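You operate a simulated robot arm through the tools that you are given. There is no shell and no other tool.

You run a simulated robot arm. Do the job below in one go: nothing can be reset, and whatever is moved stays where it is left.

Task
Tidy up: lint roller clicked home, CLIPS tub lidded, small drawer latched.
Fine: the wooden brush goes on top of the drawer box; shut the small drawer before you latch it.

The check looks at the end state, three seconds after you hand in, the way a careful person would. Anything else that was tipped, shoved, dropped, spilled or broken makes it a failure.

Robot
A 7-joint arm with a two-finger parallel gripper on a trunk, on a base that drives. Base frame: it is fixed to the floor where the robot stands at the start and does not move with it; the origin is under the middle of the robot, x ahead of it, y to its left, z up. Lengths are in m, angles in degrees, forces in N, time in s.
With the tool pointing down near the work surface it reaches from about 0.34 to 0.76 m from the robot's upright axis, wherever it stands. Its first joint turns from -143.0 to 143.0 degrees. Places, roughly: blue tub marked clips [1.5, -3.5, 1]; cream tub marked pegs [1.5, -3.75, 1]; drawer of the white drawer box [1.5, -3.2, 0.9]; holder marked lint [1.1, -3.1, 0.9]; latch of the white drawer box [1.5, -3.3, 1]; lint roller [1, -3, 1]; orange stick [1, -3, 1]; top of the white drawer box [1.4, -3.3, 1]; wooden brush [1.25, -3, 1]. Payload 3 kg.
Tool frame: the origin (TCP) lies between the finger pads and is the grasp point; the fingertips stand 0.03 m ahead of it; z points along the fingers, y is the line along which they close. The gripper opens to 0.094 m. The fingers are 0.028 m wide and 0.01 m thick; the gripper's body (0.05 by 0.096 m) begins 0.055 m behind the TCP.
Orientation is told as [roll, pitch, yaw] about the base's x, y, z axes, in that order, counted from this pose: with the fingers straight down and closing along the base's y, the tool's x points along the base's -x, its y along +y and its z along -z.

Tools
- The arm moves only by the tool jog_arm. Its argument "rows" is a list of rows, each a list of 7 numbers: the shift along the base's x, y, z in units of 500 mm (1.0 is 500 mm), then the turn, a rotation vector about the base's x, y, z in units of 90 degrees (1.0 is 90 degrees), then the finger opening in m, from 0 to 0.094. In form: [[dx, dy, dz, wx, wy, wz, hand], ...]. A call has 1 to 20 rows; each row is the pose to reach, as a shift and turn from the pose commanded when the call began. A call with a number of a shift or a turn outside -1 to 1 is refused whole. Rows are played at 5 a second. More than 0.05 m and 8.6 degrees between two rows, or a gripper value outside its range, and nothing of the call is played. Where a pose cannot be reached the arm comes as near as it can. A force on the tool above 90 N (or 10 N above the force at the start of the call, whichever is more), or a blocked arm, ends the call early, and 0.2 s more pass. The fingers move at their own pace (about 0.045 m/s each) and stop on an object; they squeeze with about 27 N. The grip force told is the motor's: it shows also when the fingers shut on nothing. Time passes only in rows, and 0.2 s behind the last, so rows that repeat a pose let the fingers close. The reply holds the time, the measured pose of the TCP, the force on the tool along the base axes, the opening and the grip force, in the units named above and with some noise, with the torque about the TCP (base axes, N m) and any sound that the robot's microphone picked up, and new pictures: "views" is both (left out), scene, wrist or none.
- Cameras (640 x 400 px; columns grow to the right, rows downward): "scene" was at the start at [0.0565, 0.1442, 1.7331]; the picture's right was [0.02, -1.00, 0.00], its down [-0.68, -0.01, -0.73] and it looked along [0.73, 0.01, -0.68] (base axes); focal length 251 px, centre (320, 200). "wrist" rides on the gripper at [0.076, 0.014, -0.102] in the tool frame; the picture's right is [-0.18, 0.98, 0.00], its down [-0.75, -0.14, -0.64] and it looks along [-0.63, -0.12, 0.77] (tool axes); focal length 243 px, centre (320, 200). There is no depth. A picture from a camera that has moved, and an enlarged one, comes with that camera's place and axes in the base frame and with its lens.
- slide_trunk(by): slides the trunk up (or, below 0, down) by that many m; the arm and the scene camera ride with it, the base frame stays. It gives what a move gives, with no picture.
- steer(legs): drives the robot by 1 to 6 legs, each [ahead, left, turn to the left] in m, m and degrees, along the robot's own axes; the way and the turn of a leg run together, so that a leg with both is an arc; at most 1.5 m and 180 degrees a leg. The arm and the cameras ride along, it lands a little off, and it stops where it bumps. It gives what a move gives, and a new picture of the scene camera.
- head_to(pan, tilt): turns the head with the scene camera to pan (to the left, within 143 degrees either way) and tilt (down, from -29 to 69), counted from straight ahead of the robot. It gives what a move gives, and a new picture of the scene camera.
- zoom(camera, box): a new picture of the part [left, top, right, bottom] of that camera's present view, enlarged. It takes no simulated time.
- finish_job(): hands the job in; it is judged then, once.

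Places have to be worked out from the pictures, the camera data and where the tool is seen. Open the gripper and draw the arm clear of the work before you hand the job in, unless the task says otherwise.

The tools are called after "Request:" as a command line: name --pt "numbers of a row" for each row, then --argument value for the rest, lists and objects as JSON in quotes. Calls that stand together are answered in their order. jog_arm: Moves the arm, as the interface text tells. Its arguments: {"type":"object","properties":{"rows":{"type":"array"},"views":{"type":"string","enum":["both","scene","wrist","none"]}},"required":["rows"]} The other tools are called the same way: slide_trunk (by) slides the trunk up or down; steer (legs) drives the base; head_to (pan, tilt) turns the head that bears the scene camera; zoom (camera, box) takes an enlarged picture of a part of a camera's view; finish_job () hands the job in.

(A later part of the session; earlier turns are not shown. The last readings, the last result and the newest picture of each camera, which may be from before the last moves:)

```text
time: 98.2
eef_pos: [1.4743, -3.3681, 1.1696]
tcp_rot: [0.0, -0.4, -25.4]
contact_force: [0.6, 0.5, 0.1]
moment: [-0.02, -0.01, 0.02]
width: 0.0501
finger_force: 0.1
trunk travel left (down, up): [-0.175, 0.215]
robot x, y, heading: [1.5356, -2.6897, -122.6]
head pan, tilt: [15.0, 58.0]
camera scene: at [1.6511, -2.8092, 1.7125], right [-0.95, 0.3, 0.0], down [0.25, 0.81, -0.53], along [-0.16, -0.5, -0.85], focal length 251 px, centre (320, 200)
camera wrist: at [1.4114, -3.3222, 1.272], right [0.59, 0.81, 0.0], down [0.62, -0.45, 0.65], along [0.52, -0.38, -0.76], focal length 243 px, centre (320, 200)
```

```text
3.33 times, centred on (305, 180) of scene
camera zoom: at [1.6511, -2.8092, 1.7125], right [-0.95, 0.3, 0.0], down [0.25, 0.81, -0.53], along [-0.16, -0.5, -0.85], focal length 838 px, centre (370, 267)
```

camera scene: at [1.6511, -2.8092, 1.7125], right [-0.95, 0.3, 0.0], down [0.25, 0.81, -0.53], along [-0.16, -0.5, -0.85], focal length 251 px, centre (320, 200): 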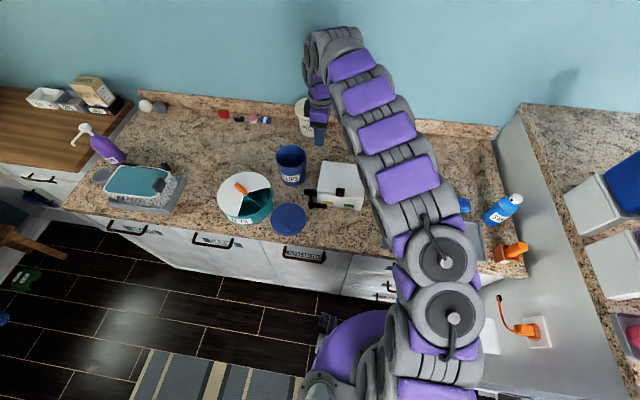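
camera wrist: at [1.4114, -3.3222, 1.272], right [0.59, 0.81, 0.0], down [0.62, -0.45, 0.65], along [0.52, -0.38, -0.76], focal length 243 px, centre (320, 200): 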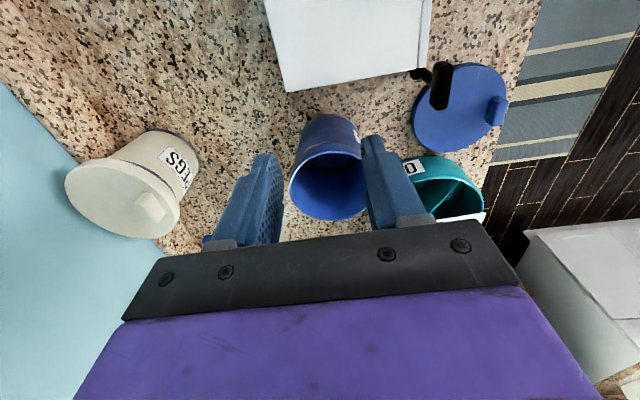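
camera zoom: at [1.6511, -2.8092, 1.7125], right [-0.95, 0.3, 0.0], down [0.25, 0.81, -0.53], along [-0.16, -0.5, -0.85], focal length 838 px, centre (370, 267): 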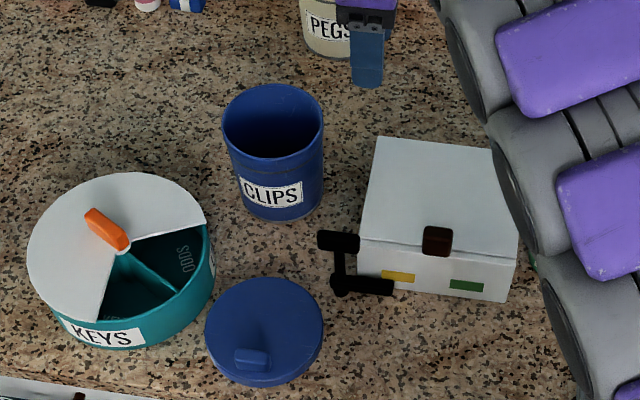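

Tub rim centre ≈(1.568,-3.423), z≈1.026; lid centre ≈(1.629,-3.231); tab ≈(1.651,-3.194), long side along the counter. I move above the tab with the fingers closing along depth.

Request:
jog_arm --pt "0.06 0.06 0 0 0 -0.01 0.06" --pt "0.12 0.12 0 0 0 -0.01 0.06" --pt "0.18 0.18 0 0 0 -0.01 0.06" --pt "0.24 0.24 -0.03 0 0 -0.01 0.06" --pt "0.3 0.3 -0.08 0 0 -0.01 0.06" --pt "0.353 0.348 -0.16 0 0 -0.01 0.06" --pt "0.353 0.348 -0.24 0 0 -0.01 0.06" --pt "0.353 0.348 -0.24 0 0 -0.01 0.06" --views "both"

Request:
zoom --camera "wrist" --box '[220, 30, 440, 230]'

Request:
zoom --camera "scene" --box '[240, 130, 350, 250]'

```text
refused: row 6 steps farther than a row can; nothing moved
```

```text
2.00 times, centred on (330, 130) of wrist
camera zoom: at [1.4114, -3.3222, 1.272], right [0.59, 0.81, 0.0], down [0.62, -0.45, 0.65], along [0.52, -0.38, -0.76], focal length 485 px, centre (300, 340)
```

zoom: 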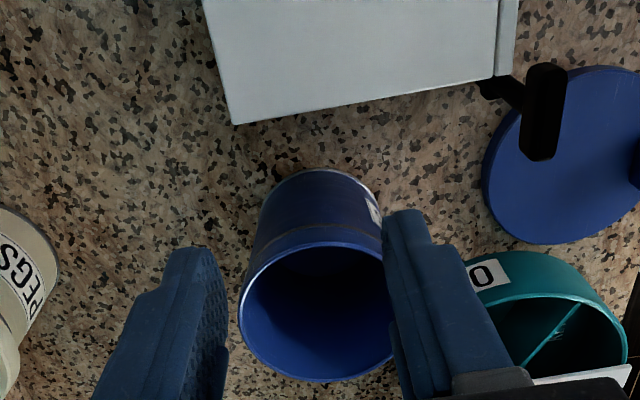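

```text
3.33 times, centred on (295, 190) of scene
camera zoom: at [1.6511, -2.8092, 1.7125], right [-0.95, 0.3, 0.0], down [0.25, 0.81, -0.53], along [-0.16, -0.5, -0.85], focal length 838 px, centre (403, 233)
```

zoom: 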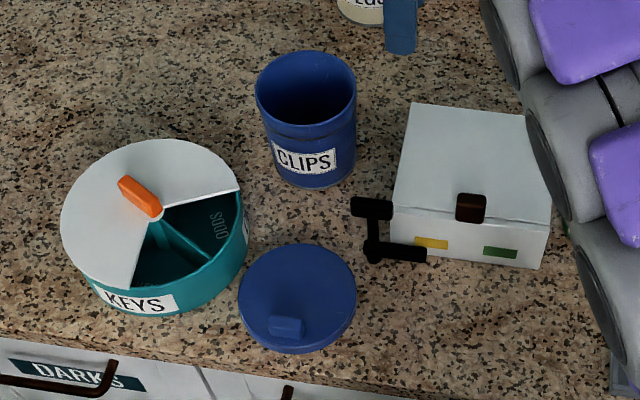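

One row was too long a step, so nothing moved. I replay the same path with smaller steps.

Request:
jog_arm --pt "0.06 0.06 0 0 0 -0.01 0.06" --pt "0.12 0.12 0 0 0 -0.01 0.06" --pt "0.18 0.18 0 0 0 -0.01 0.06" --pt "0.24 0.24 0 0 0 -0.01 0.06" --pt "0.3 0.3 0 0 0 -0.01 0.06" --pt "0.353 0.348 -0.04 0 0 -0.01 0.06" --pt "0.353 0.348 -0.12 0 0 -0.01 0.06" --pt "0.353 0.348 -0.2 0 0 -0.01 0.06" --pt "0.353 0.348 -0.24 0 0 -0.01 0.06" --pt "0.353 0.348 -0.24 0 0 -0.01 0.06" --views "both"

Request:
zoom --camera "wrist" --box '[220, 30, 440, 230]'

Request:
zoom --camera "scene" --box '[240, 130, 350, 250]'

```text
time: 100.3
eef_pos: [1.6501, -3.193, 1.0503]
tcp_rot: [-0.1, -0.3, -26.2]
contact_force: [-0.2, 0.2, 0.7]
moment: [0.01, 0.01, -0.03]
width: 0.0601
finger_force: 0.0
trunk travel left (down, up): [-0.175, 0.215]
robot x, y, heading: [1.5364, -2.6914, -122.1]
head pan, tilt: [15.0, 58.0]
camera scene: at [1.6533, -2.8081, 1.7124], right [-0.95, 0.3, 0.0], down [0.25, 0.81, -0.53], along [-0.16, -0.5, -0.85], focal length 251 px, centre (320, 200)
camera wrist: at [1.5871, -3.1465, 1.1528], right [0.6, 0.8, 0.0], down [0.61, -0.46, 0.65], along [0.52, -0.39, -0.76], focal length 243 px, centre (320, 200)
```

scene: 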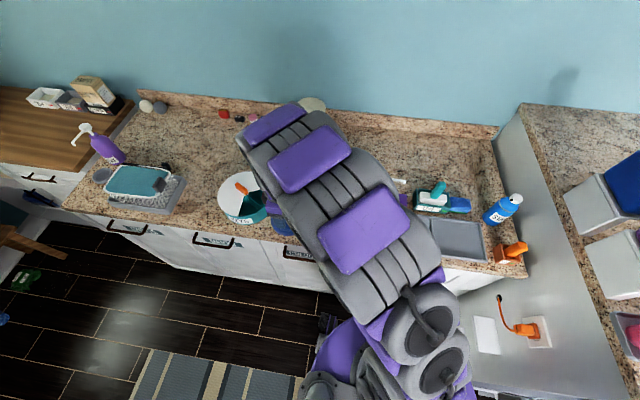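
wrist: 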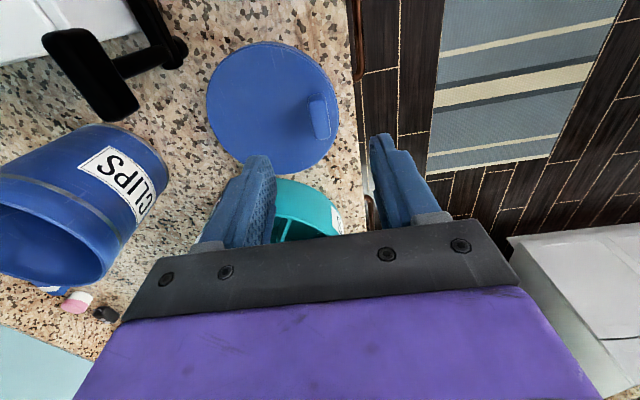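

```text
2.00 times, centred on (330, 130) of wrist
camera zoom: at [1.5871, -3.1465, 1.1528], right [0.6, 0.8, 0.0], down [0.61, -0.46, 0.65], along [0.52, -0.39, -0.76], focal length 485 px, centre (300, 340)
```

zoom: 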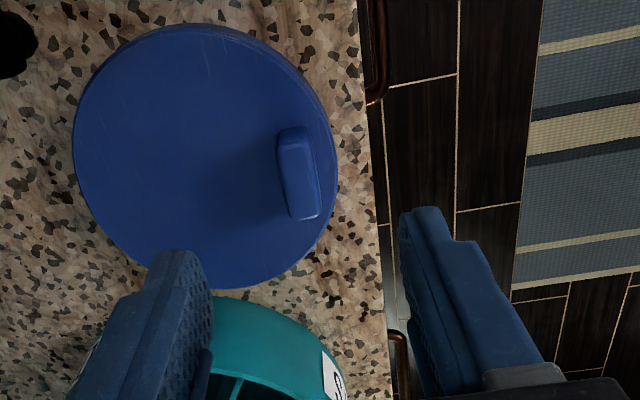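

```text
3.33 times, centred on (295, 190) of scene
camera zoom: at [1.6533, -2.8081, 1.7124], right [-0.95, 0.3, 0.0], down [0.25, 0.81, -0.53], along [-0.16, -0.5, -0.85], focal length 838 px, centre (403, 233)
```

zoom: 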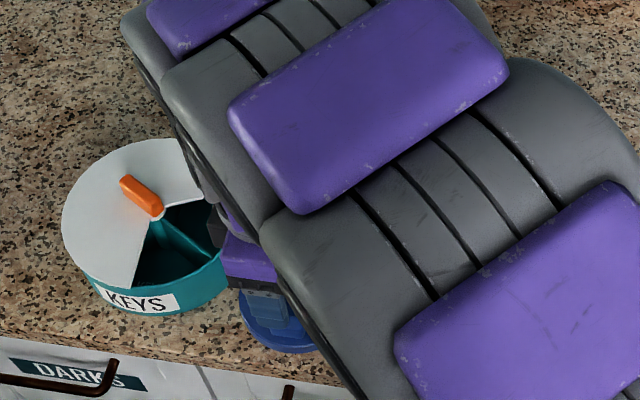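

The tab is right under the TCP (within 2 mm). I descend to z≈0.966 and close on it.

Request:
jog_arm --pt "0 -0.002 -0.08 0 0 0 0.05" --pt "0 -0.002 -0.14 0 0 0 0.05" --pt "0 -0.002 -0.168 0 0 0 0.05" --pt "0 -0.002 -0.168 0 0 0 0.05" --views "wrist"

Request:
zoom --camera "wrist" --box '[220, 60, 440, 240]'

```text
time: 101.3
eef_pos: [1.6483, -3.1978, 0.9673]
tcp_rot: [0.0, -0.4, -26.3]
contact_force: [0.1, 0.6, 0.0]
moment: [-0.02, -0.01, -0.01]
width: 0.0501
finger_force: 0.0
trunk travel left (down, up): [-0.175, 0.215]
robot x, y, heading: [1.5401, -2.6884, -122.6]
head pan, tilt: [15.0, 58.0]
camera wrist: at [1.5861, -3.1499, 1.0705], right [0.6, 0.8, 0.0], down [0.61, -0.46, 0.65], along [0.52, -0.39, -0.76], focal length 243 px, centre (320, 200)
```

wrist: 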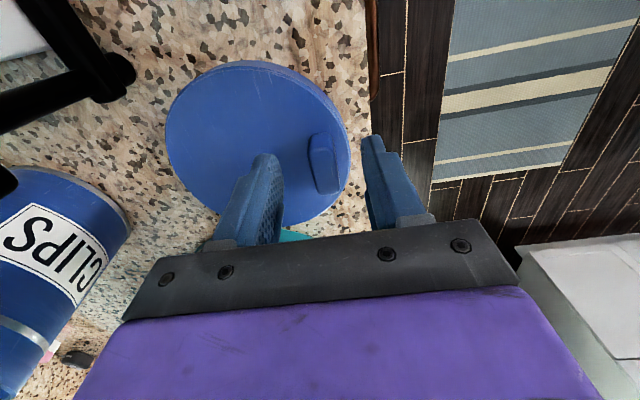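

```text
2.22 times, centred on (330, 150) of wrist
camera zoom: at [1.5861, -3.1499, 1.0705], right [0.6, 0.8, 0.0], down [0.61, -0.46, 0.65], along [0.52, -0.39, -0.76], focal length 539 px, centre (298, 311)
```

zoom: 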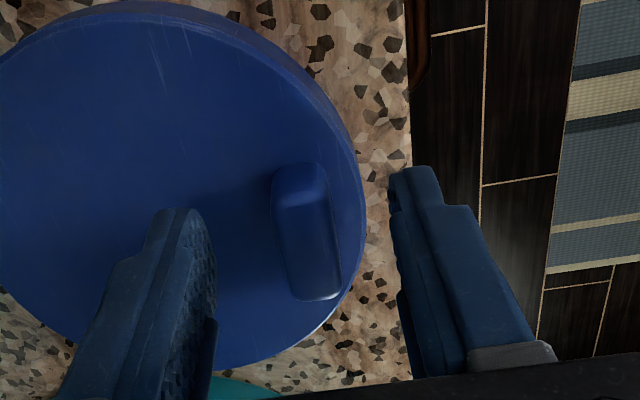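

The tab is well between the fingers. I close on it and test-lift 1.5 cm.

Request:
jog_arm --pt "0.002 0.004 0 0 0 0 0.04" --pt "0.002 0.004 0 0 0 0 0.01" --pt "0.002 0.004 0 0 0 0 0.005" --pt "0.002 0.004 0 0 0 0 0.005" --pt "0.002 0.004 0 0 0 0 0.005" --pt "0.002 0.004 0.015 0 0 0 0.005" --pt "0.002 0.004 0.03 0 0 0 0.005" --pt "0.002 0.004 0.03 0 0 0 0.005" --views "both"

Request:
zoom --camera "wrist" --box '[160, 40, 420, 240]'

```text
time: 103.2
eef_pos: [1.6498, -3.1928, 0.9823]
tcp_rot: [-0.1, -0.2, -26.3]
contact_force: [0.0, -0.4, 0.0]
moment: [0.0, -0.04, 0.01]
width: 0.0148
finger_force: 27.4
trunk travel left (down, up): [-0.175, 0.215]
robot x, y, heading: [1.5373, -2.6885, -122.2]
head pan, tilt: [15.0, 58.0]
camera scene: at [1.6531, -2.8085, 1.7124], right [-0.95, 0.3, 0.0], down [0.25, 0.81, -0.53], along [-0.16, -0.5, -0.85], focal length 251 px, centre (320, 200)
camera wrist: at [1.588, -3.1459, 1.084], right [0.6, 0.8, 0.0], down [0.61, -0.46, 0.65], along [0.52, -0.39, -0.76], focal length 243 px, centre (320, 200)
```

scene: 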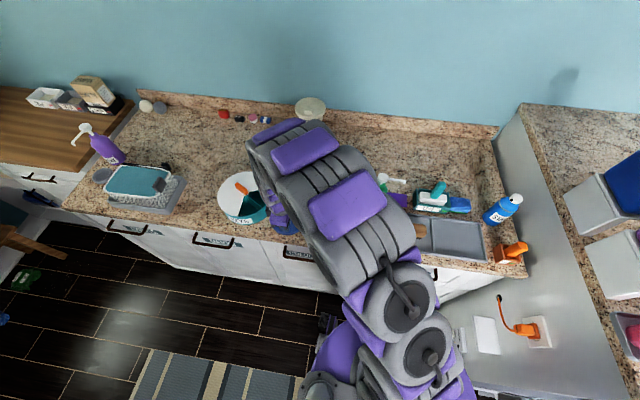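
wrist: 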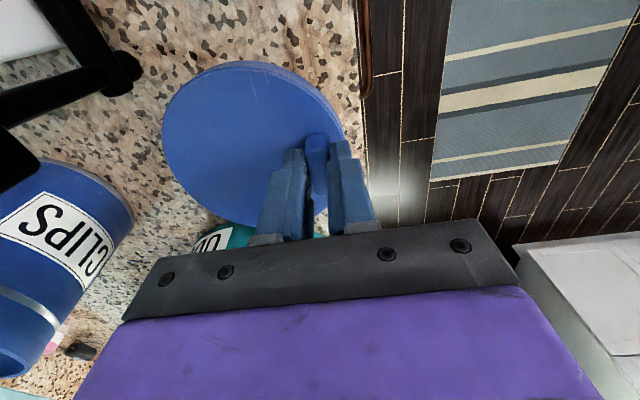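

```text
2.00 times, centred on (290, 140) of wrist
camera zoom: at [1.588, -3.1459, 1.084], right [0.6, 0.8, 0.0], down [0.61, -0.46, 0.65], along [0.52, -0.39, -0.76], focal length 485 px, centre (380, 320)
```

zoom: 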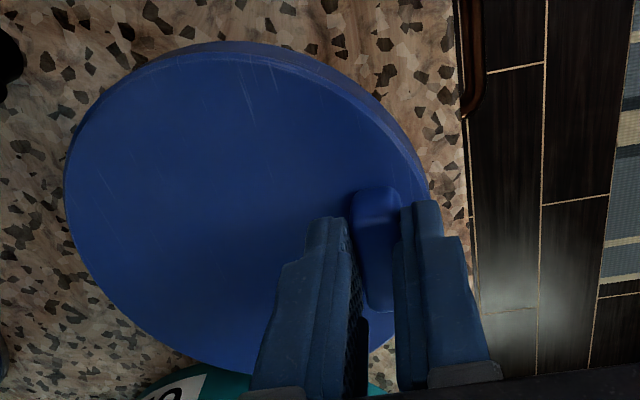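

The lid came up with the tab (15 mm wide). I raise it to z≈1.13 and carry it over the CLIPS tub.

Request:
jog_arm --pt "0 0 0.06 0 0 0 0.005" --pt "0 0 0.14 0 0 0 0.005" --pt "0 0 0.22 0 0 0 0.005" --pt "0 0 0.3 0 0 0 0.005" --pt "-0.02 -0.07 0.3 0 0 0 0.005" --pt "-0.045 -0.155 0.3 0 0 0 0.005" --pt "-0.07 -0.24 0.3 0 0 0 0.005" --pt "-0.095 -0.325 0.3 0 0 0 0.005" --pt "-0.112 -0.389 0.3 0 0 0 0.005" --pt "-0.112 -0.389 0.3 0 0 0 0.005" --pt "-0.112 -0.389 0.3 0 0 0 0.005" --views "both"

Request:
zoom --camera "wrist" --box '[160, 40, 420, 240]'

Request:
zoom --camera "scene" --box '[240, 110, 350, 210]'

```text
time: 105.5
eef_pos: [1.5944, -3.3865, 1.1297]
tcp_rot: [0.0, -0.2, -26.3]
contact_force: [0.7, 0.3, -0.7]
moment: [0.05, -0.02, 0.0]
width: 0.0149
finger_force: 26.7
trunk travel left (down, up): [-0.175, 0.215]
robot x, y, heading: [1.5379, -2.6906, -122.2]
head pan, tilt: [15.0, 58.0]
camera scene: at [1.6523, -2.8101, 1.7123], right [-0.95, 0.3, 0.0], down [0.25, 0.81, -0.53], along [-0.16, -0.5, -0.85], focal length 251 px, centre (320, 200)
camera wrist: at [1.5319, -3.3389, 1.2321], right [0.6, 0.8, 0.0], down [0.61, -0.46, 0.65], along [0.52, -0.39, -0.76], focal length 243 px, centre (320, 200)
```

scene: 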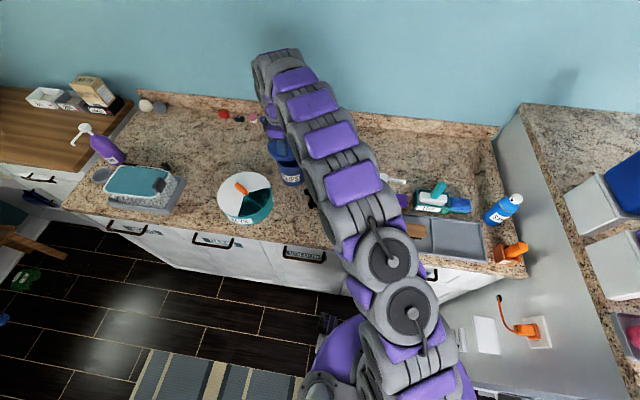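
wrist: 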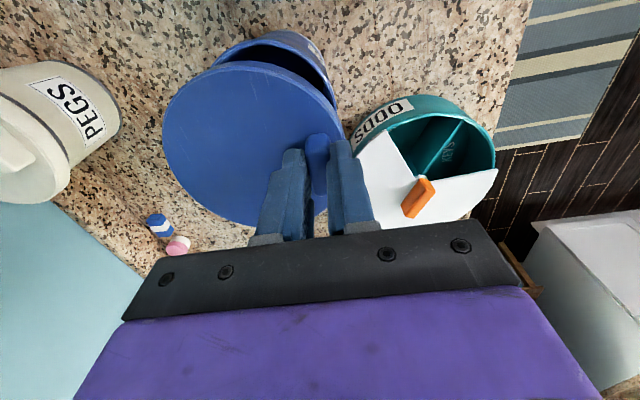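

```text
2.00 times, centred on (290, 140) of wrist
camera zoom: at [1.5319, -3.3389, 1.2321], right [0.6, 0.8, 0.0], down [0.61, -0.46, 0.65], along [0.52, -0.39, -0.76], focal length 485 px, centre (380, 320)
```

zoom: 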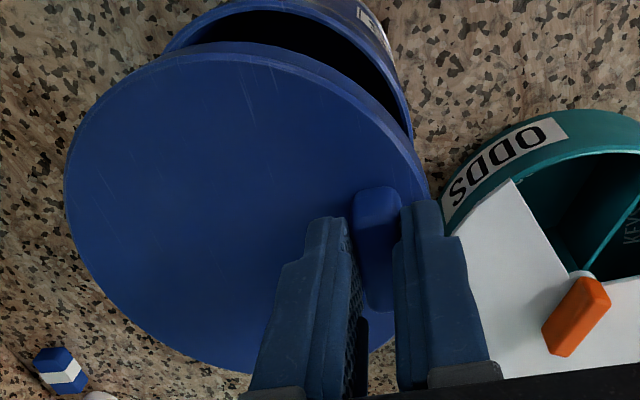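

```text
4.00 times, centred on (295, 160) of scene
camera zoom: at [1.6523, -2.8101, 1.7123], right [-0.95, 0.3, 0.0], down [0.25, 0.81, -0.53], along [-0.16, -0.5, -0.85], focal length 1005 px, centre (420, 360)
```

zoom: 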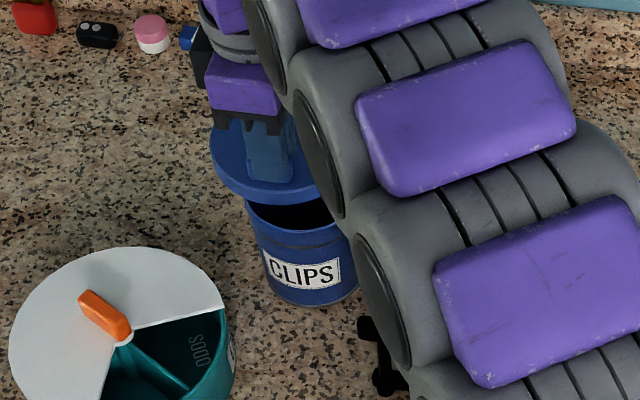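

The wrist view puts the lid centre near (1.568,-3.42), matching the tub, but the scene view suggests it may sit left. I enlarge the scene view to check before lowering.

Request:
zoom --camera "scene" --box '[255, 120, 325, 190]'

```text
5.71 times, centred on (290, 155) of scene
camera zoom: at [1.6523, -2.8101, 1.7123], right [-0.95, 0.3, 0.0], down [0.25, 0.81, -0.53], along [-0.16, -0.5, -0.85], focal length 1436 px, centre (491, 457)
```

zoom: 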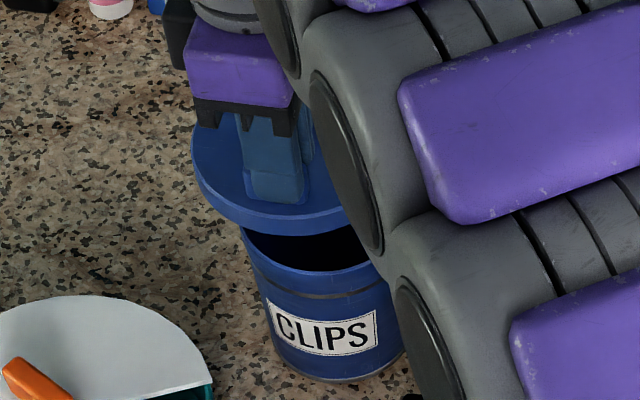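

The two views disagree by up to 1 cm, so I lower the lid to just above the rim and compare again directly.

Request:
jog_arm --pt "0 0 -0.03 0 0 0 0.005" --pt "0 0 -0.06 0 0 0 0.005" --pt "0 0 -0.06 0 0 0 0.005" --views "both"

Request:
zoom --camera "wrist" --box '[140, 20, 420, 240]'

Request:
zoom --camera "scene" --box '[255, 120, 325, 190]'

```text
time: 106.3
eef_pos: [1.5959, -3.3864, 1.0997]
tcp_rot: [0.0, -0.4, -26.3]
contact_force: [-0.2, 0.2, -0.2]
moment: [0.01, 0.0, 0.03]
width: 0.0147
finger_force: 26.7
trunk travel left (down, up): [-0.175, 0.215]
robot x, y, heading: [1.5368, -2.6885, -122.4]
head pan, tilt: [15.0, 58.0]
camera scene: at [1.6526, -2.8098, 1.7124], right [-0.95, 0.3, 0.0], down [0.25, 0.81, -0.53], along [-0.16, -0.5, -0.85], focal length 251 px, centre (320, 200)
camera wrist: at [1.5333, -3.3396, 1.2016], right [0.6, 0.8, 0.0], down [0.61, -0.46, 0.65], along [0.52, -0.39, -0.76], focal length 243 px, centre (320, 200)
```

scene: 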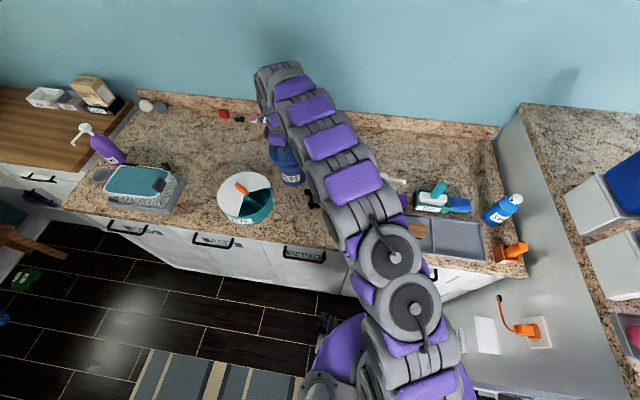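
wrist: 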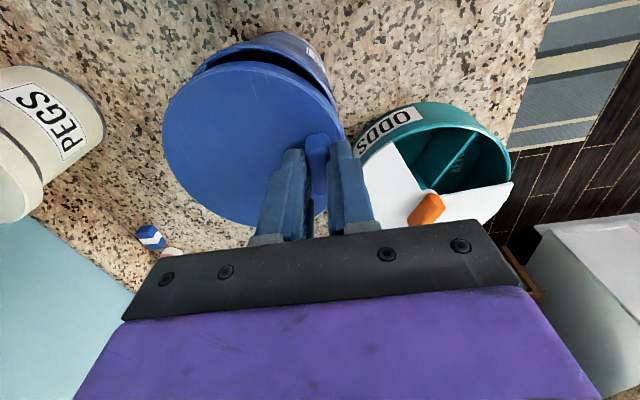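

```text
1.82 times, centred on (280, 130) of wrist
camera zoom: at [1.5333, -3.3396, 1.2016], right [0.6, 0.8, 0.0], down [0.61, -0.46, 0.65], along [0.52, -0.39, -0.76], focal length 441 px, centre (393, 327)
```

zoom: 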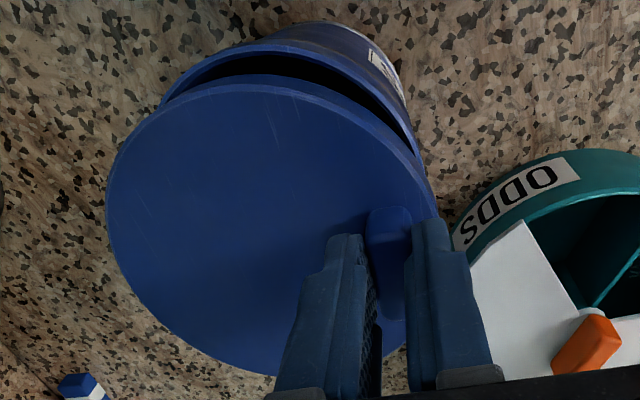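

```text
5.71 times, centred on (290, 155) of scene
camera zoom: at [1.6526, -2.8098, 1.7124], right [-0.95, 0.3, 0.0], down [0.25, 0.81, -0.53], along [-0.16, -0.5, -0.85], focal length 1436 px, centre (491, 457)
```

zoom: 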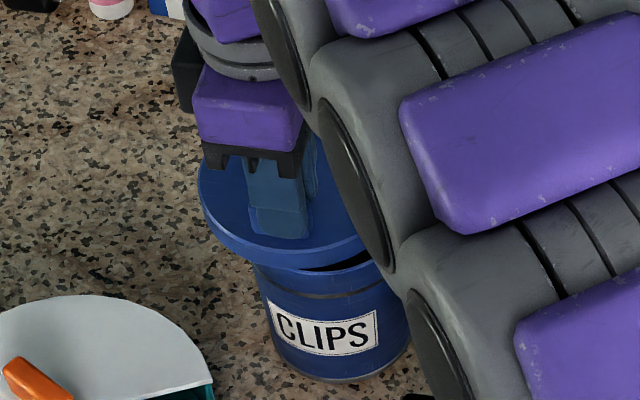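

Both views now agree the lid is about 13–15 mm too far left. I shift it by (-11.5, +8) mm and look again.

Request:
jog_arm --pt "-0.012 0.008 0 0 0 0 0.005" --pt "-0.023 0.0156 0 0 0 0 0.005" --pt "-0.023 0.0156 0 0 0 0 0.005" --views "wrist"

Request:
zoom --camera "wrist" --box '[140, 20, 420, 240]'

Request:
zoom --camera "scene" --box '[255, 120, 325, 190]'

```text
time: 107.2
eef_pos: [1.5838, -3.3786, 1.1003]
tcp_rot: [-0.1, -0.4, -26.3]
contact_force: [-0.5, 0.4, 0.3]
moment: [0.01, 0.01, -0.04]
width: 0.0146
finger_force: 27.3
trunk travel left (down, up): [-0.175, 0.215]
robot x, y, heading: [1.5418, -2.6867, -122.2]
head pan, tilt: [15.0, 58.0]
camera wrist: at [1.5217, -3.3321, 1.2022], right [0.6, 0.8, 0.0], down [0.61, -0.46, 0.65], along [0.52, -0.39, -0.76], focal length 243 px, centre (320, 200)
```

wrist: 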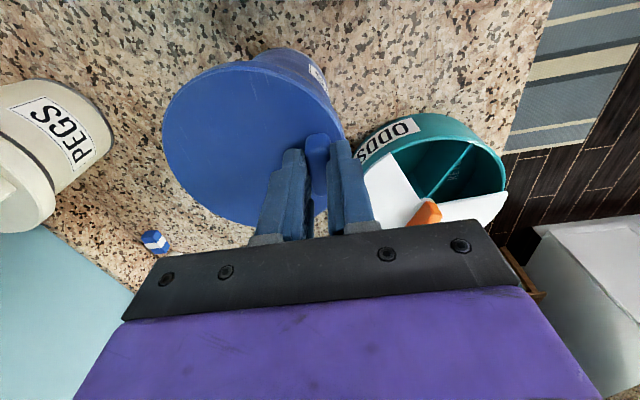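

```text
1.82 times, centred on (280, 130) of wrist
camera zoom: at [1.5217, -3.3321, 1.2022], right [0.6, 0.8, 0.0], down [0.61, -0.46, 0.65], along [0.52, -0.39, -0.76], focal length 441 px, centre (393, 327)
```

zoom: 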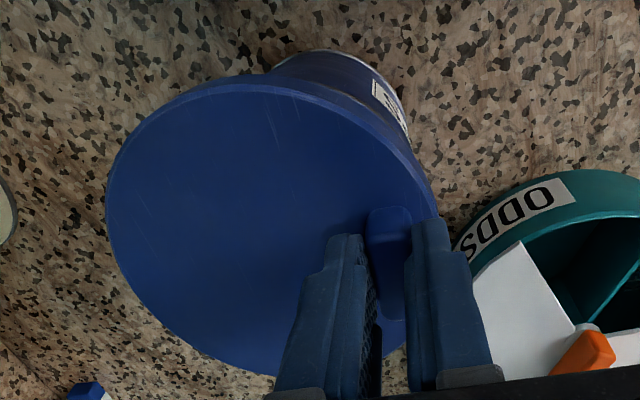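

```text
5.71 times, centred on (290, 155) of scene
camera zoom: at [1.6525, -2.8097, 1.7124], right [-0.95, 0.3, 0.0], down [0.25, 0.81, -0.53], along [-0.16, -0.5, -0.85], focal length 1436 px, centre (491, 457)
```

zoom: 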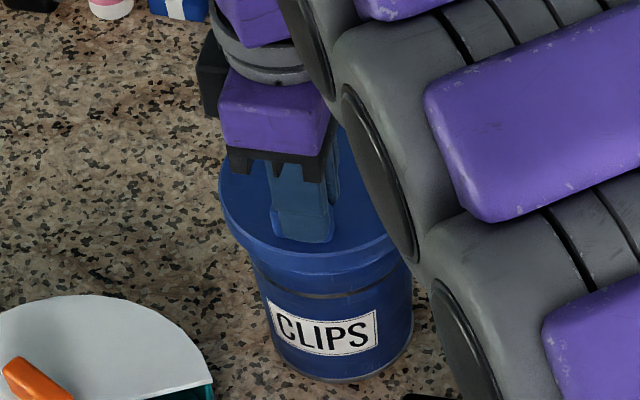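

The lid now covers the tub evenly in both views. I lower it gently and watch the force.

Request:
jog_arm --pt "0 0 -0.01 0 0 0 0.005" --pt "0 0 -0.02 0 0 0 0.005" --pt "0 0 -0.03 0 0 0 0.005" --pt "0 0 -0.036 0 0 0 0.005" --views "wrist"

Request:
zoom --camera "scene" --box '[255, 120, 325, 190]'

Request:
zoom --camera "wrist" --box '[140, 20, 420, 240]'

```text
time: 108.2
eef_pos: [1.5845, -3.3807, 1.0834]
tcp_rot: [0.0, -0.3, -26.4]
contact_force: [0.7, 0.5, -0.5]
moment: [0.05, 0.02, -0.01]
width: 0.0148
finger_force: 27.1
trunk travel left (down, up): [-0.175, 0.215]
robot x, y, heading: [1.5375, -2.6893, -122.4]
head pan, tilt: [15.0, 58.0]
camera wrist: at [1.522, -3.3332, 1.1853], right [0.6, 0.8, 0.0], down [0.61, -0.46, 0.65], along [0.52, -0.39, -0.76], focal length 243 px, centre (320, 200)
```

wrist: 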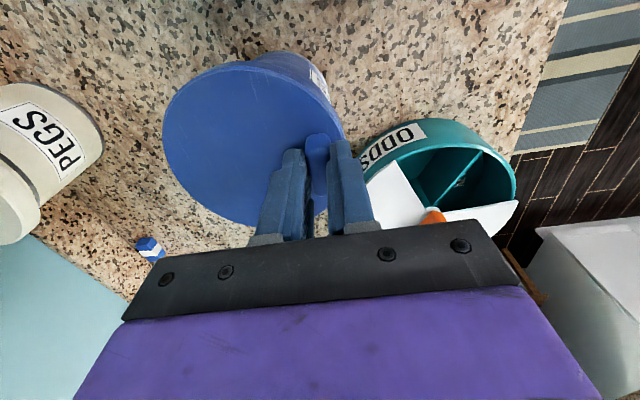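

```text
5.71 times, centred on (290, 155) of scene
camera zoom: at [1.6523, -2.8095, 1.7124], right [-0.95, 0.3, 0.0], down [0.25, 0.81, -0.53], along [-0.16, -0.5, -0.85], focal length 1436 px, centre (491, 457)
```

zoom: 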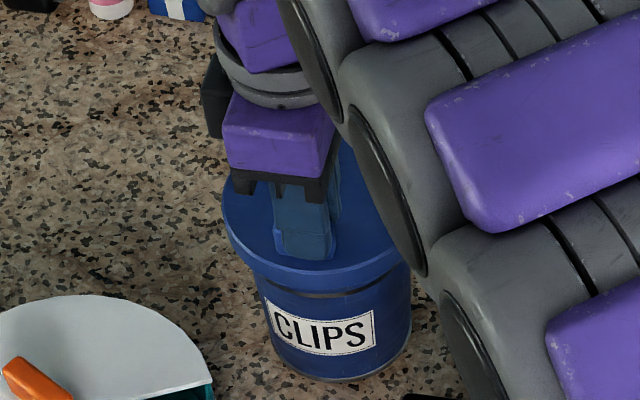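

```text
1.82 times, centred on (280, 130) of wrist
camera zoom: at [1.522, -3.3332, 1.1853], right [0.6, 0.8, 0.0], down [0.61, -0.46, 0.65], along [0.52, -0.39, -0.76], focal length 441 px, centre (393, 327)
```

zoom: 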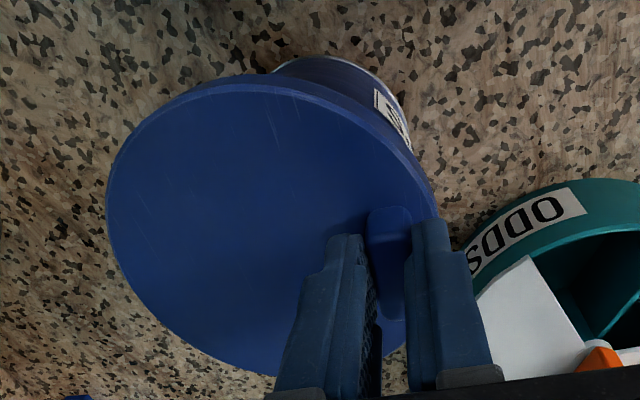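

Still no contact; the scene view suggests a further 3 mm to the right. I adjust and lower on.

Request:
jog_arm --pt "-0.006 0.002 0 0 0 0 0.005" --pt "-0.006 0.002 -0.01 0 0 0 0.005" --pt "-0.006 0.002 -0.02 0 0 0 0.005" --pt "-0.006 0.002 -0.026 0 0 0 0.005" --views "none"

Request:
zoom --camera "scene" --box '[255, 120, 325, 190]'

Request:
zoom --camera "wrist" --box '[140, 20, 420, 240]'

```text
time: 109.2
eef_pos: [1.5812, -3.3776, 1.0719]
tcp_rot: [-0.3, -0.4, -26.3]
contact_force: [0.0, 0.4, 32.0]
moment: [-0.01, -0.06, 0.03]
width: 0.0147
finger_force: 26.5
trunk travel left (down, up): [-0.175, 0.215]
robot x, y, heading: [1.5349, -2.6912, -122.3]
head pan, tilt: [15.0, 58.0]
```

```text
5.71 times, centred on (290, 155) of scene
camera zoom: at [1.6508, -2.8015, 1.7134], right [-0.95, 0.3, 0.0], down [0.25, 0.81, -0.53], along [-0.16, -0.51, -0.85], focal length 1436 px, centre (491, 457)
```

zoom: 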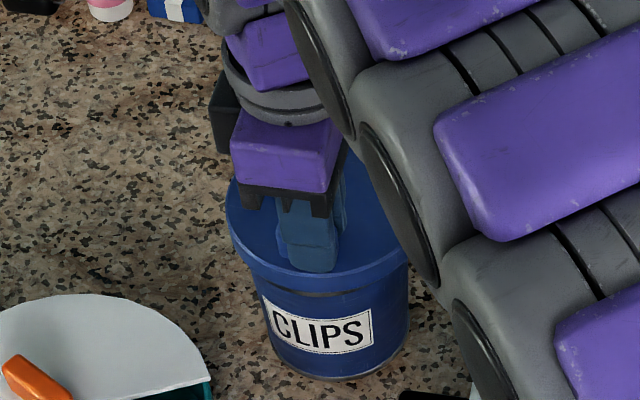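

```text
1.82 times, centred on (280, 130) of wrist
camera zoom: at [1.5187, -3.3298, 1.1742], right [0.6, 0.8, 0.0], down [0.61, -0.46, 0.65], along [0.52, -0.39, -0.76], focal length 441 px, centre (393, 327)
```

zoom: 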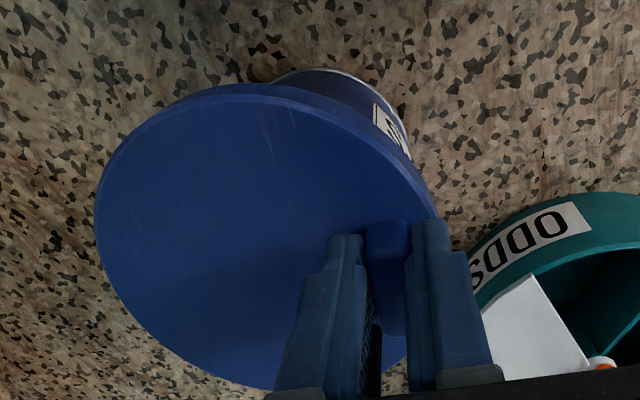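

Contact with 32 N; the lid has levelled on the rim. I open the fingers here, then rise and inspect.

Request:
jog_arm --pt "0 0 0.003 0 0 0 0.03" --pt "0 0 0.003 0 0 0 0.05" --pt "0 0 0.02 0 0 0 0.05" --pt "0 0 0.06 0 0 0 0.05" --pt "0 0 0.14 0 0 0 0.05" --pt "0 0 0.2 0 0 0 0.05" --pt "0 0 0.2 0 0 0 0.05" --views "both"

Request:
zoom --camera "scene" --box '[255, 120, 325, 190]'

Request:
zoom --camera "wrist" --box '[140, 20, 420, 240]'

```text
time: 110.8
eef_pos: [1.5794, -3.3799, 1.1704]
tcp_rot: [0.0, -0.3, -26.4]
contact_force: [-1.2, 0.4, -0.4]
moment: [0.0, -0.01, -0.02]
width: 0.05
finger_force: 0.1
trunk travel left (down, up): [-0.175, 0.215]
robot x, y, heading: [1.5373, -2.6866, -122.6]
head pan, tilt: [15.0, 58.0]
heard: snap
camera scene: at [1.6518, -2.8094, 1.7124], right [-0.95, 0.3, 0.0], down [0.25, 0.81, -0.53], along [-0.16, -0.5, -0.85], focal length 251 px, centre (320, 200)
camera wrist: at [1.518, -3.3328, 1.2728], right [0.6, 0.8, 0.0], down [0.61, -0.46, 0.65], along [0.52, -0.39, -0.76], focal length 243 px, centre (320, 200)
```

scene: 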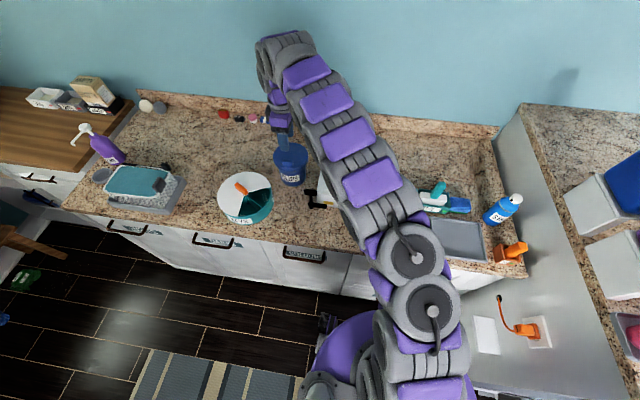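
wrist: 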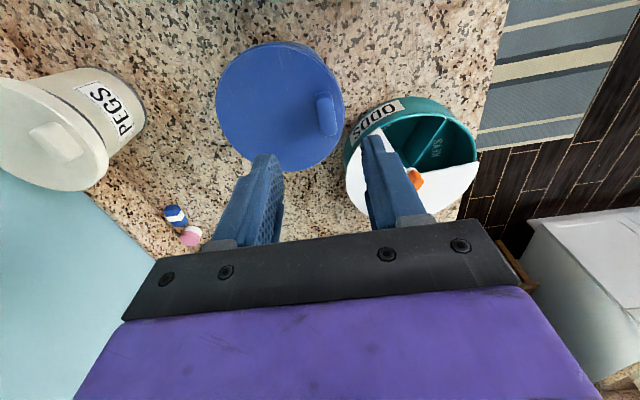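

```text
5.71 times, centred on (290, 155) of scene
camera zoom: at [1.6518, -2.8094, 1.7124], right [-0.95, 0.3, 0.0], down [0.25, 0.81, -0.53], along [-0.16, -0.5, -0.85], focal length 1436 px, centre (491, 457)
```

zoom: 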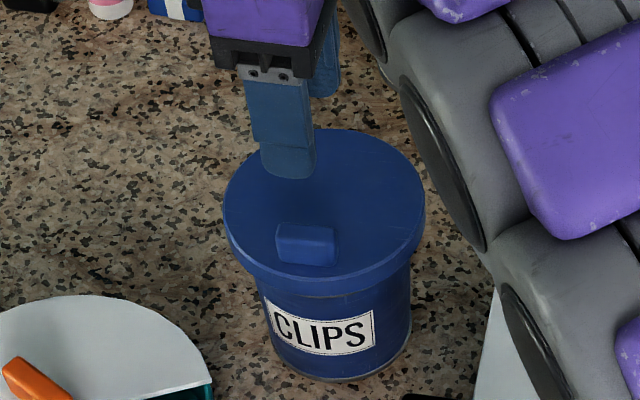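

```text
1.82 times, centred on (280, 130) of wrist
camera zoom: at [1.518, -3.3328, 1.2728], right [0.6, 0.8, 0.0], down [0.61, -0.46, 0.65], along [0.52, -0.39, -0.76], focal length 441 px, centre (393, 327)
```

zoom: 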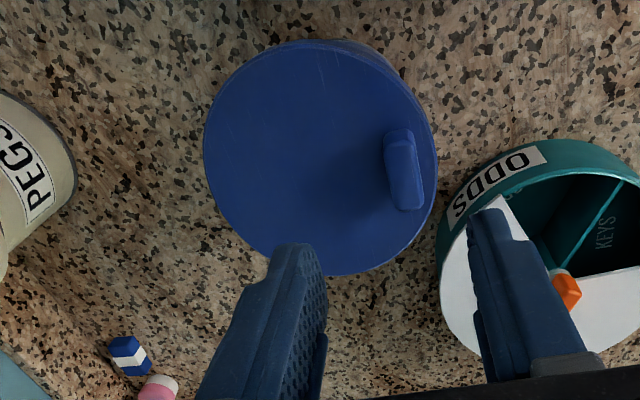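

I heard a "snap" and the lid sits evenly on CLIPS. To be sure it's fully on, I press gently at its centre with closed fingers.

Request:
jog_arm --pt "-0.011 -0.04 0 0 0 0 0.0" --pt "-0.023 -0.085 0 0 0 0 0.0" --pt "-0.023 -0.085 -0.06 0 0 0 0.0" --pt "-0.023 -0.085 -0.12 0 0 0 0.0" --pt "-0.023 -0.085 -0.18 0 0 0 0.0" --pt "-0.023 -0.085 -0.2 0 0 0 0.0" --views "wrist"

Request:
zoom --camera "scene" --box '[255, 120, 325, 190]'

```text
time: 112.2
eef_pos: [1.5703, -3.4224, 1.0691]
tcp_rot: [0.0, -0.3, -26.3]
contact_force: [-0.1, 0.4, 0.4]
moment: [0.0, 0.01, 0.0]
width: 0.0
finger_force: 26.8
out of reach, approached as far as the arm can: row 2
trunk travel left (down, up): [-0.175, 0.215]
robot x, y, heading: [1.5359, -2.6897, -122.6]
head pan, tilt: [15.0, 58.0]
camera wrist: at [1.5083, -3.3747, 1.1725], right [0.6, 0.8, 0.0], down [0.61, -0.46, 0.65], along [0.52, -0.39, -0.76], focal length 243 px, centre (320, 200)
```

wrist: 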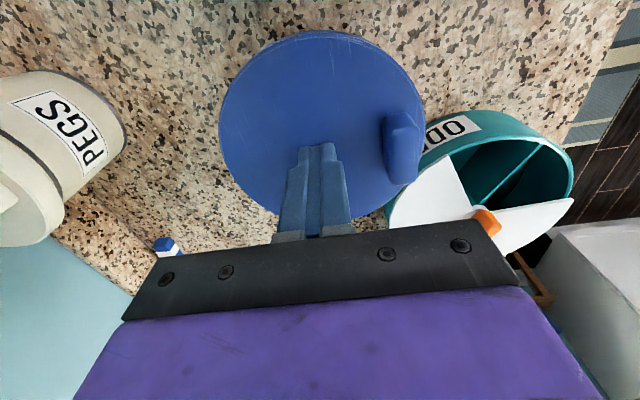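

```text
5.71 times, centred on (290, 155) of scene
camera zoom: at [1.6523, -2.8099, 1.7124], right [-0.95, 0.3, 0.0], down [0.25, 0.81, -0.53], along [-0.16, -0.5, -0.85], focal length 1436 px, centre (491, 457)
```

zoom: 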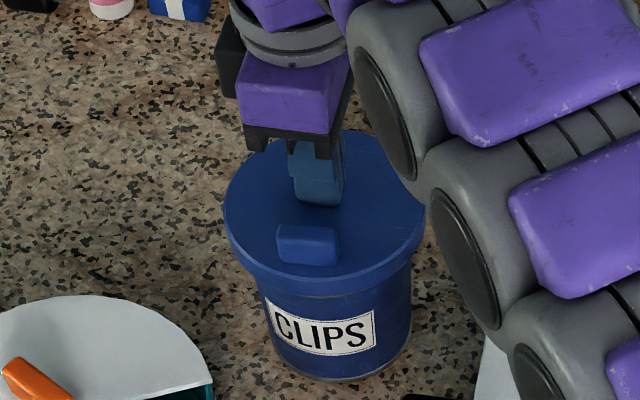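

Fingertips hover over the lid centre. I press down in small steps.

Request:
jog_arm --pt "0 0 -0.01 0 0 0 0.0" --pt "0 0 -0.02 0 0 0 0.0" --pt "0 0 -0.026 0 0 0 0.0" --views "none"

```text
time: 113.1
eef_pos: [1.5704, -3.4229, 1.0687]
tcp_rot: [-1.3, -1.0, -26.4]
contact_force: [2.9, 12.8, 36.1]
moment: [0.53, 0.21, -0.09]
width: 0.0
finger_force: 27.3
trunk travel left (down, up): [-0.175, 0.215]
robot x, y, heading: [1.5364, -2.6924, -122.4]
head pan, tilt: [15.0, 58.0]
stopped in row 3: the force on the tool passed its limit at 93 N (the readings are from after the stop); the commanded pose is now the measured one
```

The lid is firm (pushed back hard, no give). I rise and check that nothing shifted.

Request:
jog_arm --pt "0 0 0.02 0 0 0 0.0" --pt "0 0.0 0.08 0 0 0 0.0" --pt "0.0 0.02 0.16 0 0 0 0.0" --pt "0.0 0.08 0.2 0 0 0 0.0" --pt "0.0 0.14 0.2 0 0 0 0.0" --pt "0.0 0.14 0.2 0 0 0 0.0" --views "both"

Request:
zoom --camera "scene" --box '[255, 120, 325, 190]'

Request:
zoom --camera "wrist" --box '[120, 0, 480, 240]'

```text
time: 114.5
eef_pos: [1.5731, -3.3562, 1.1606]
tcp_rot: [-0.8, -0.7, -26.4]
contact_force: [0.3, -0.1, 0.7]
moment: [0.02, 0.0, -0.02]
width: 0.0001
finger_force: 26.9
trunk travel left (down, up): [-0.175, 0.215]
robot x, y, heading: [1.537, -2.6881, -122.5]
head pan, tilt: [15.0, 58.0]
camera scene: at [1.6545, -2.8121, 1.7121], right [-0.95, 0.3, 0.0], down [0.25, 0.81, -0.53], along [-0.16, -0.5, -0.85], focal length 251 px, centre (320, 200)
camera wrist: at [1.5114, -3.3081, 1.2634], right [0.6, 0.8, -0.01], down [0.61, -0.45, 0.65], along [0.52, -0.4, -0.76], focal length 243 px, centre (320, 200)
```

scene: 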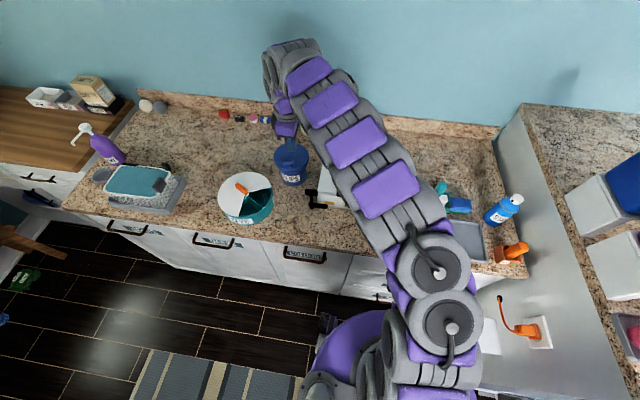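
wrist: 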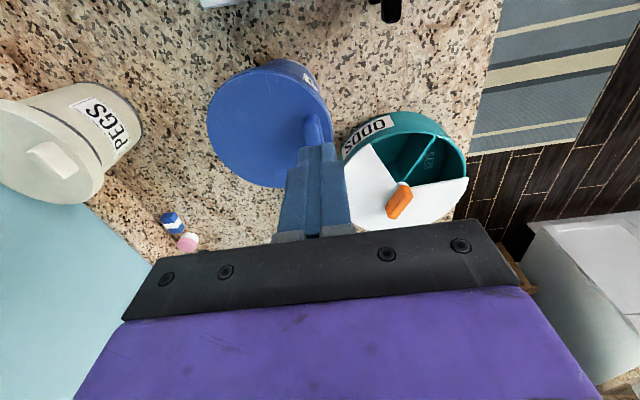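

```text
5.71 times, centred on (290, 155) of scene
camera zoom: at [1.6545, -2.8121, 1.7121], right [-0.95, 0.3, 0.0], down [0.25, 0.81, -0.53], along [-0.16, -0.5, -0.85], focal length 1436 px, centre (491, 457)
```

zoom: 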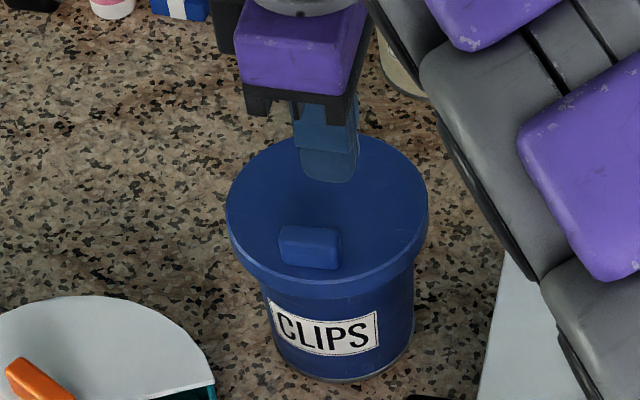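

```text
1.67 times, centred on (300, 120) of wrist
camera zoom: at [1.5114, -3.3081, 1.2634], right [0.6, 0.8, -0.01], down [0.61, -0.45, 0.65], along [0.52, -0.4, -0.76], focal length 404 px, centre (353, 333)
```

zoom: 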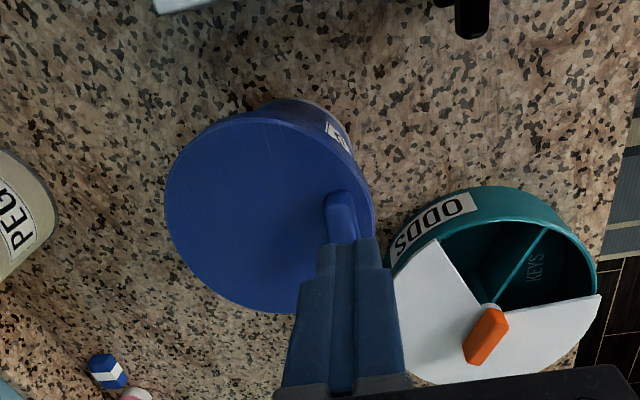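

CLIPS is lidded. Last comes the brush: I carry the open tool over to it, near (1.244,-3.059) in the tray.

Request:
jog_arm --pt "-0.066 0.06 0 0.004 0.001 0 0.03" --pt "-0.132 0.12 0 0.008 0.002 0 0.06" --pt "-0.198 0.18 0 0.0114 0.003 0 0.08" --pt "-0.264 0.24 0 0.0114 0.003 0 0.08" --pt "-0.33 0.3 0 0.0114 0.003 0 0.08" --pt "-0.396 0.36 0 0.0114 0.003 0 0.08" --pt "-0.462 0.42 0 0.0114 0.003 0 0.08" --pt "-0.528 0.48 0 0.0114 0.003 0 0.08" --pt "-0.594 0.54 0 0.0114 0.003 0 0.08" --pt "-0.655 0.594 -0.02 0.0114 0.003 0 0.08" --pt "-0.655 0.594 -0.06 0.0114 0.003 0 0.08" --pt "-0.655 0.594 -0.06 0.0114 0.003 0 0.08" --views "both"

Request:
zoom --camera "wrist" --box '[200, 20, 460, 220]'

Request:
zoom --camera "scene" --box '[300, 140, 480, 260]'

```text
time: 117.1
eef_pos: [1.2427, -3.0557, 1.1341]
tcp_rot: [-0.2, 0.0, -26.5]
contact_force: [-0.8, -0.9, 0.3]
moment: [0.03, -0.03, -0.01]
width: 0.0799
finger_force: 0.0
trunk travel left (down, up): [-0.175, 0.215]
robot x, y, heading: [1.541, -2.6889, -122.5]
head pan, tilt: [15.0, 58.0]
camera scene: at [1.6496, -2.8063, 1.7128], right [-0.95, 0.3, 0.0], down [0.25, 0.81, -0.53], along [-0.16, -0.5, -0.85], focal length 251 px, centre (320, 200)
camera wrist: at [1.1814, -3.0077, 1.2363], right [0.6, 0.8, 0.0], down [0.61, -0.46, 0.64], along [0.51, -0.39, -0.77], focal length 243 px, centre (320, 200)
```

scene: 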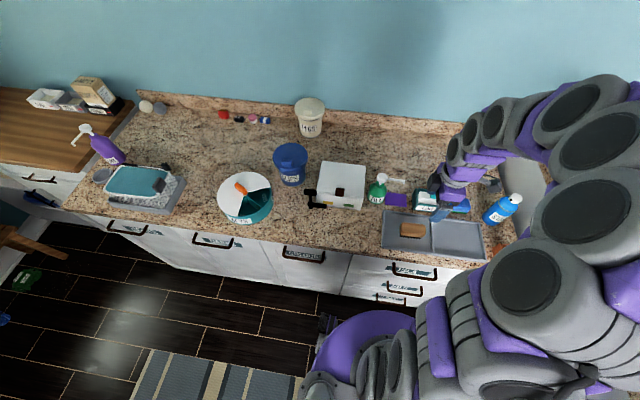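
wrist: 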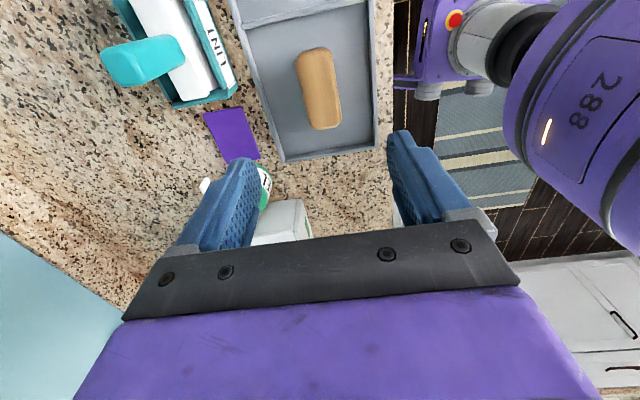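

```text
2.00 times, centred on (330, 120) of wrist
camera zoom: at [1.1814, -3.0077, 1.2363], right [0.6, 0.8, 0.0], down [0.61, -0.46, 0.64], along [0.51, -0.39, -0.77], focal length 485 px, centre (300, 360)
```

zoom: 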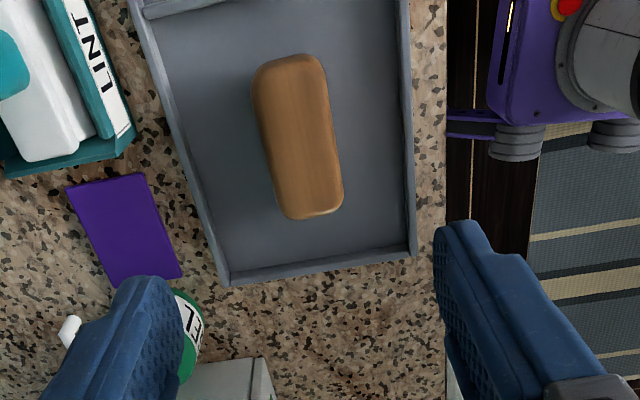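

```text
3.33 times, centred on (390, 200) of scene
camera zoom: at [1.6496, -2.8063, 1.7128], right [-0.95, 0.3, 0.0], down [0.25, 0.81, -0.53], along [-0.16, -0.5, -0.85], focal length 838 px, centre (87, 200)
```

zoom: 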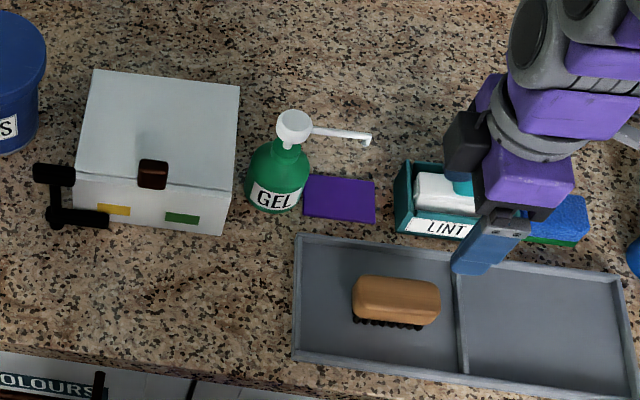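

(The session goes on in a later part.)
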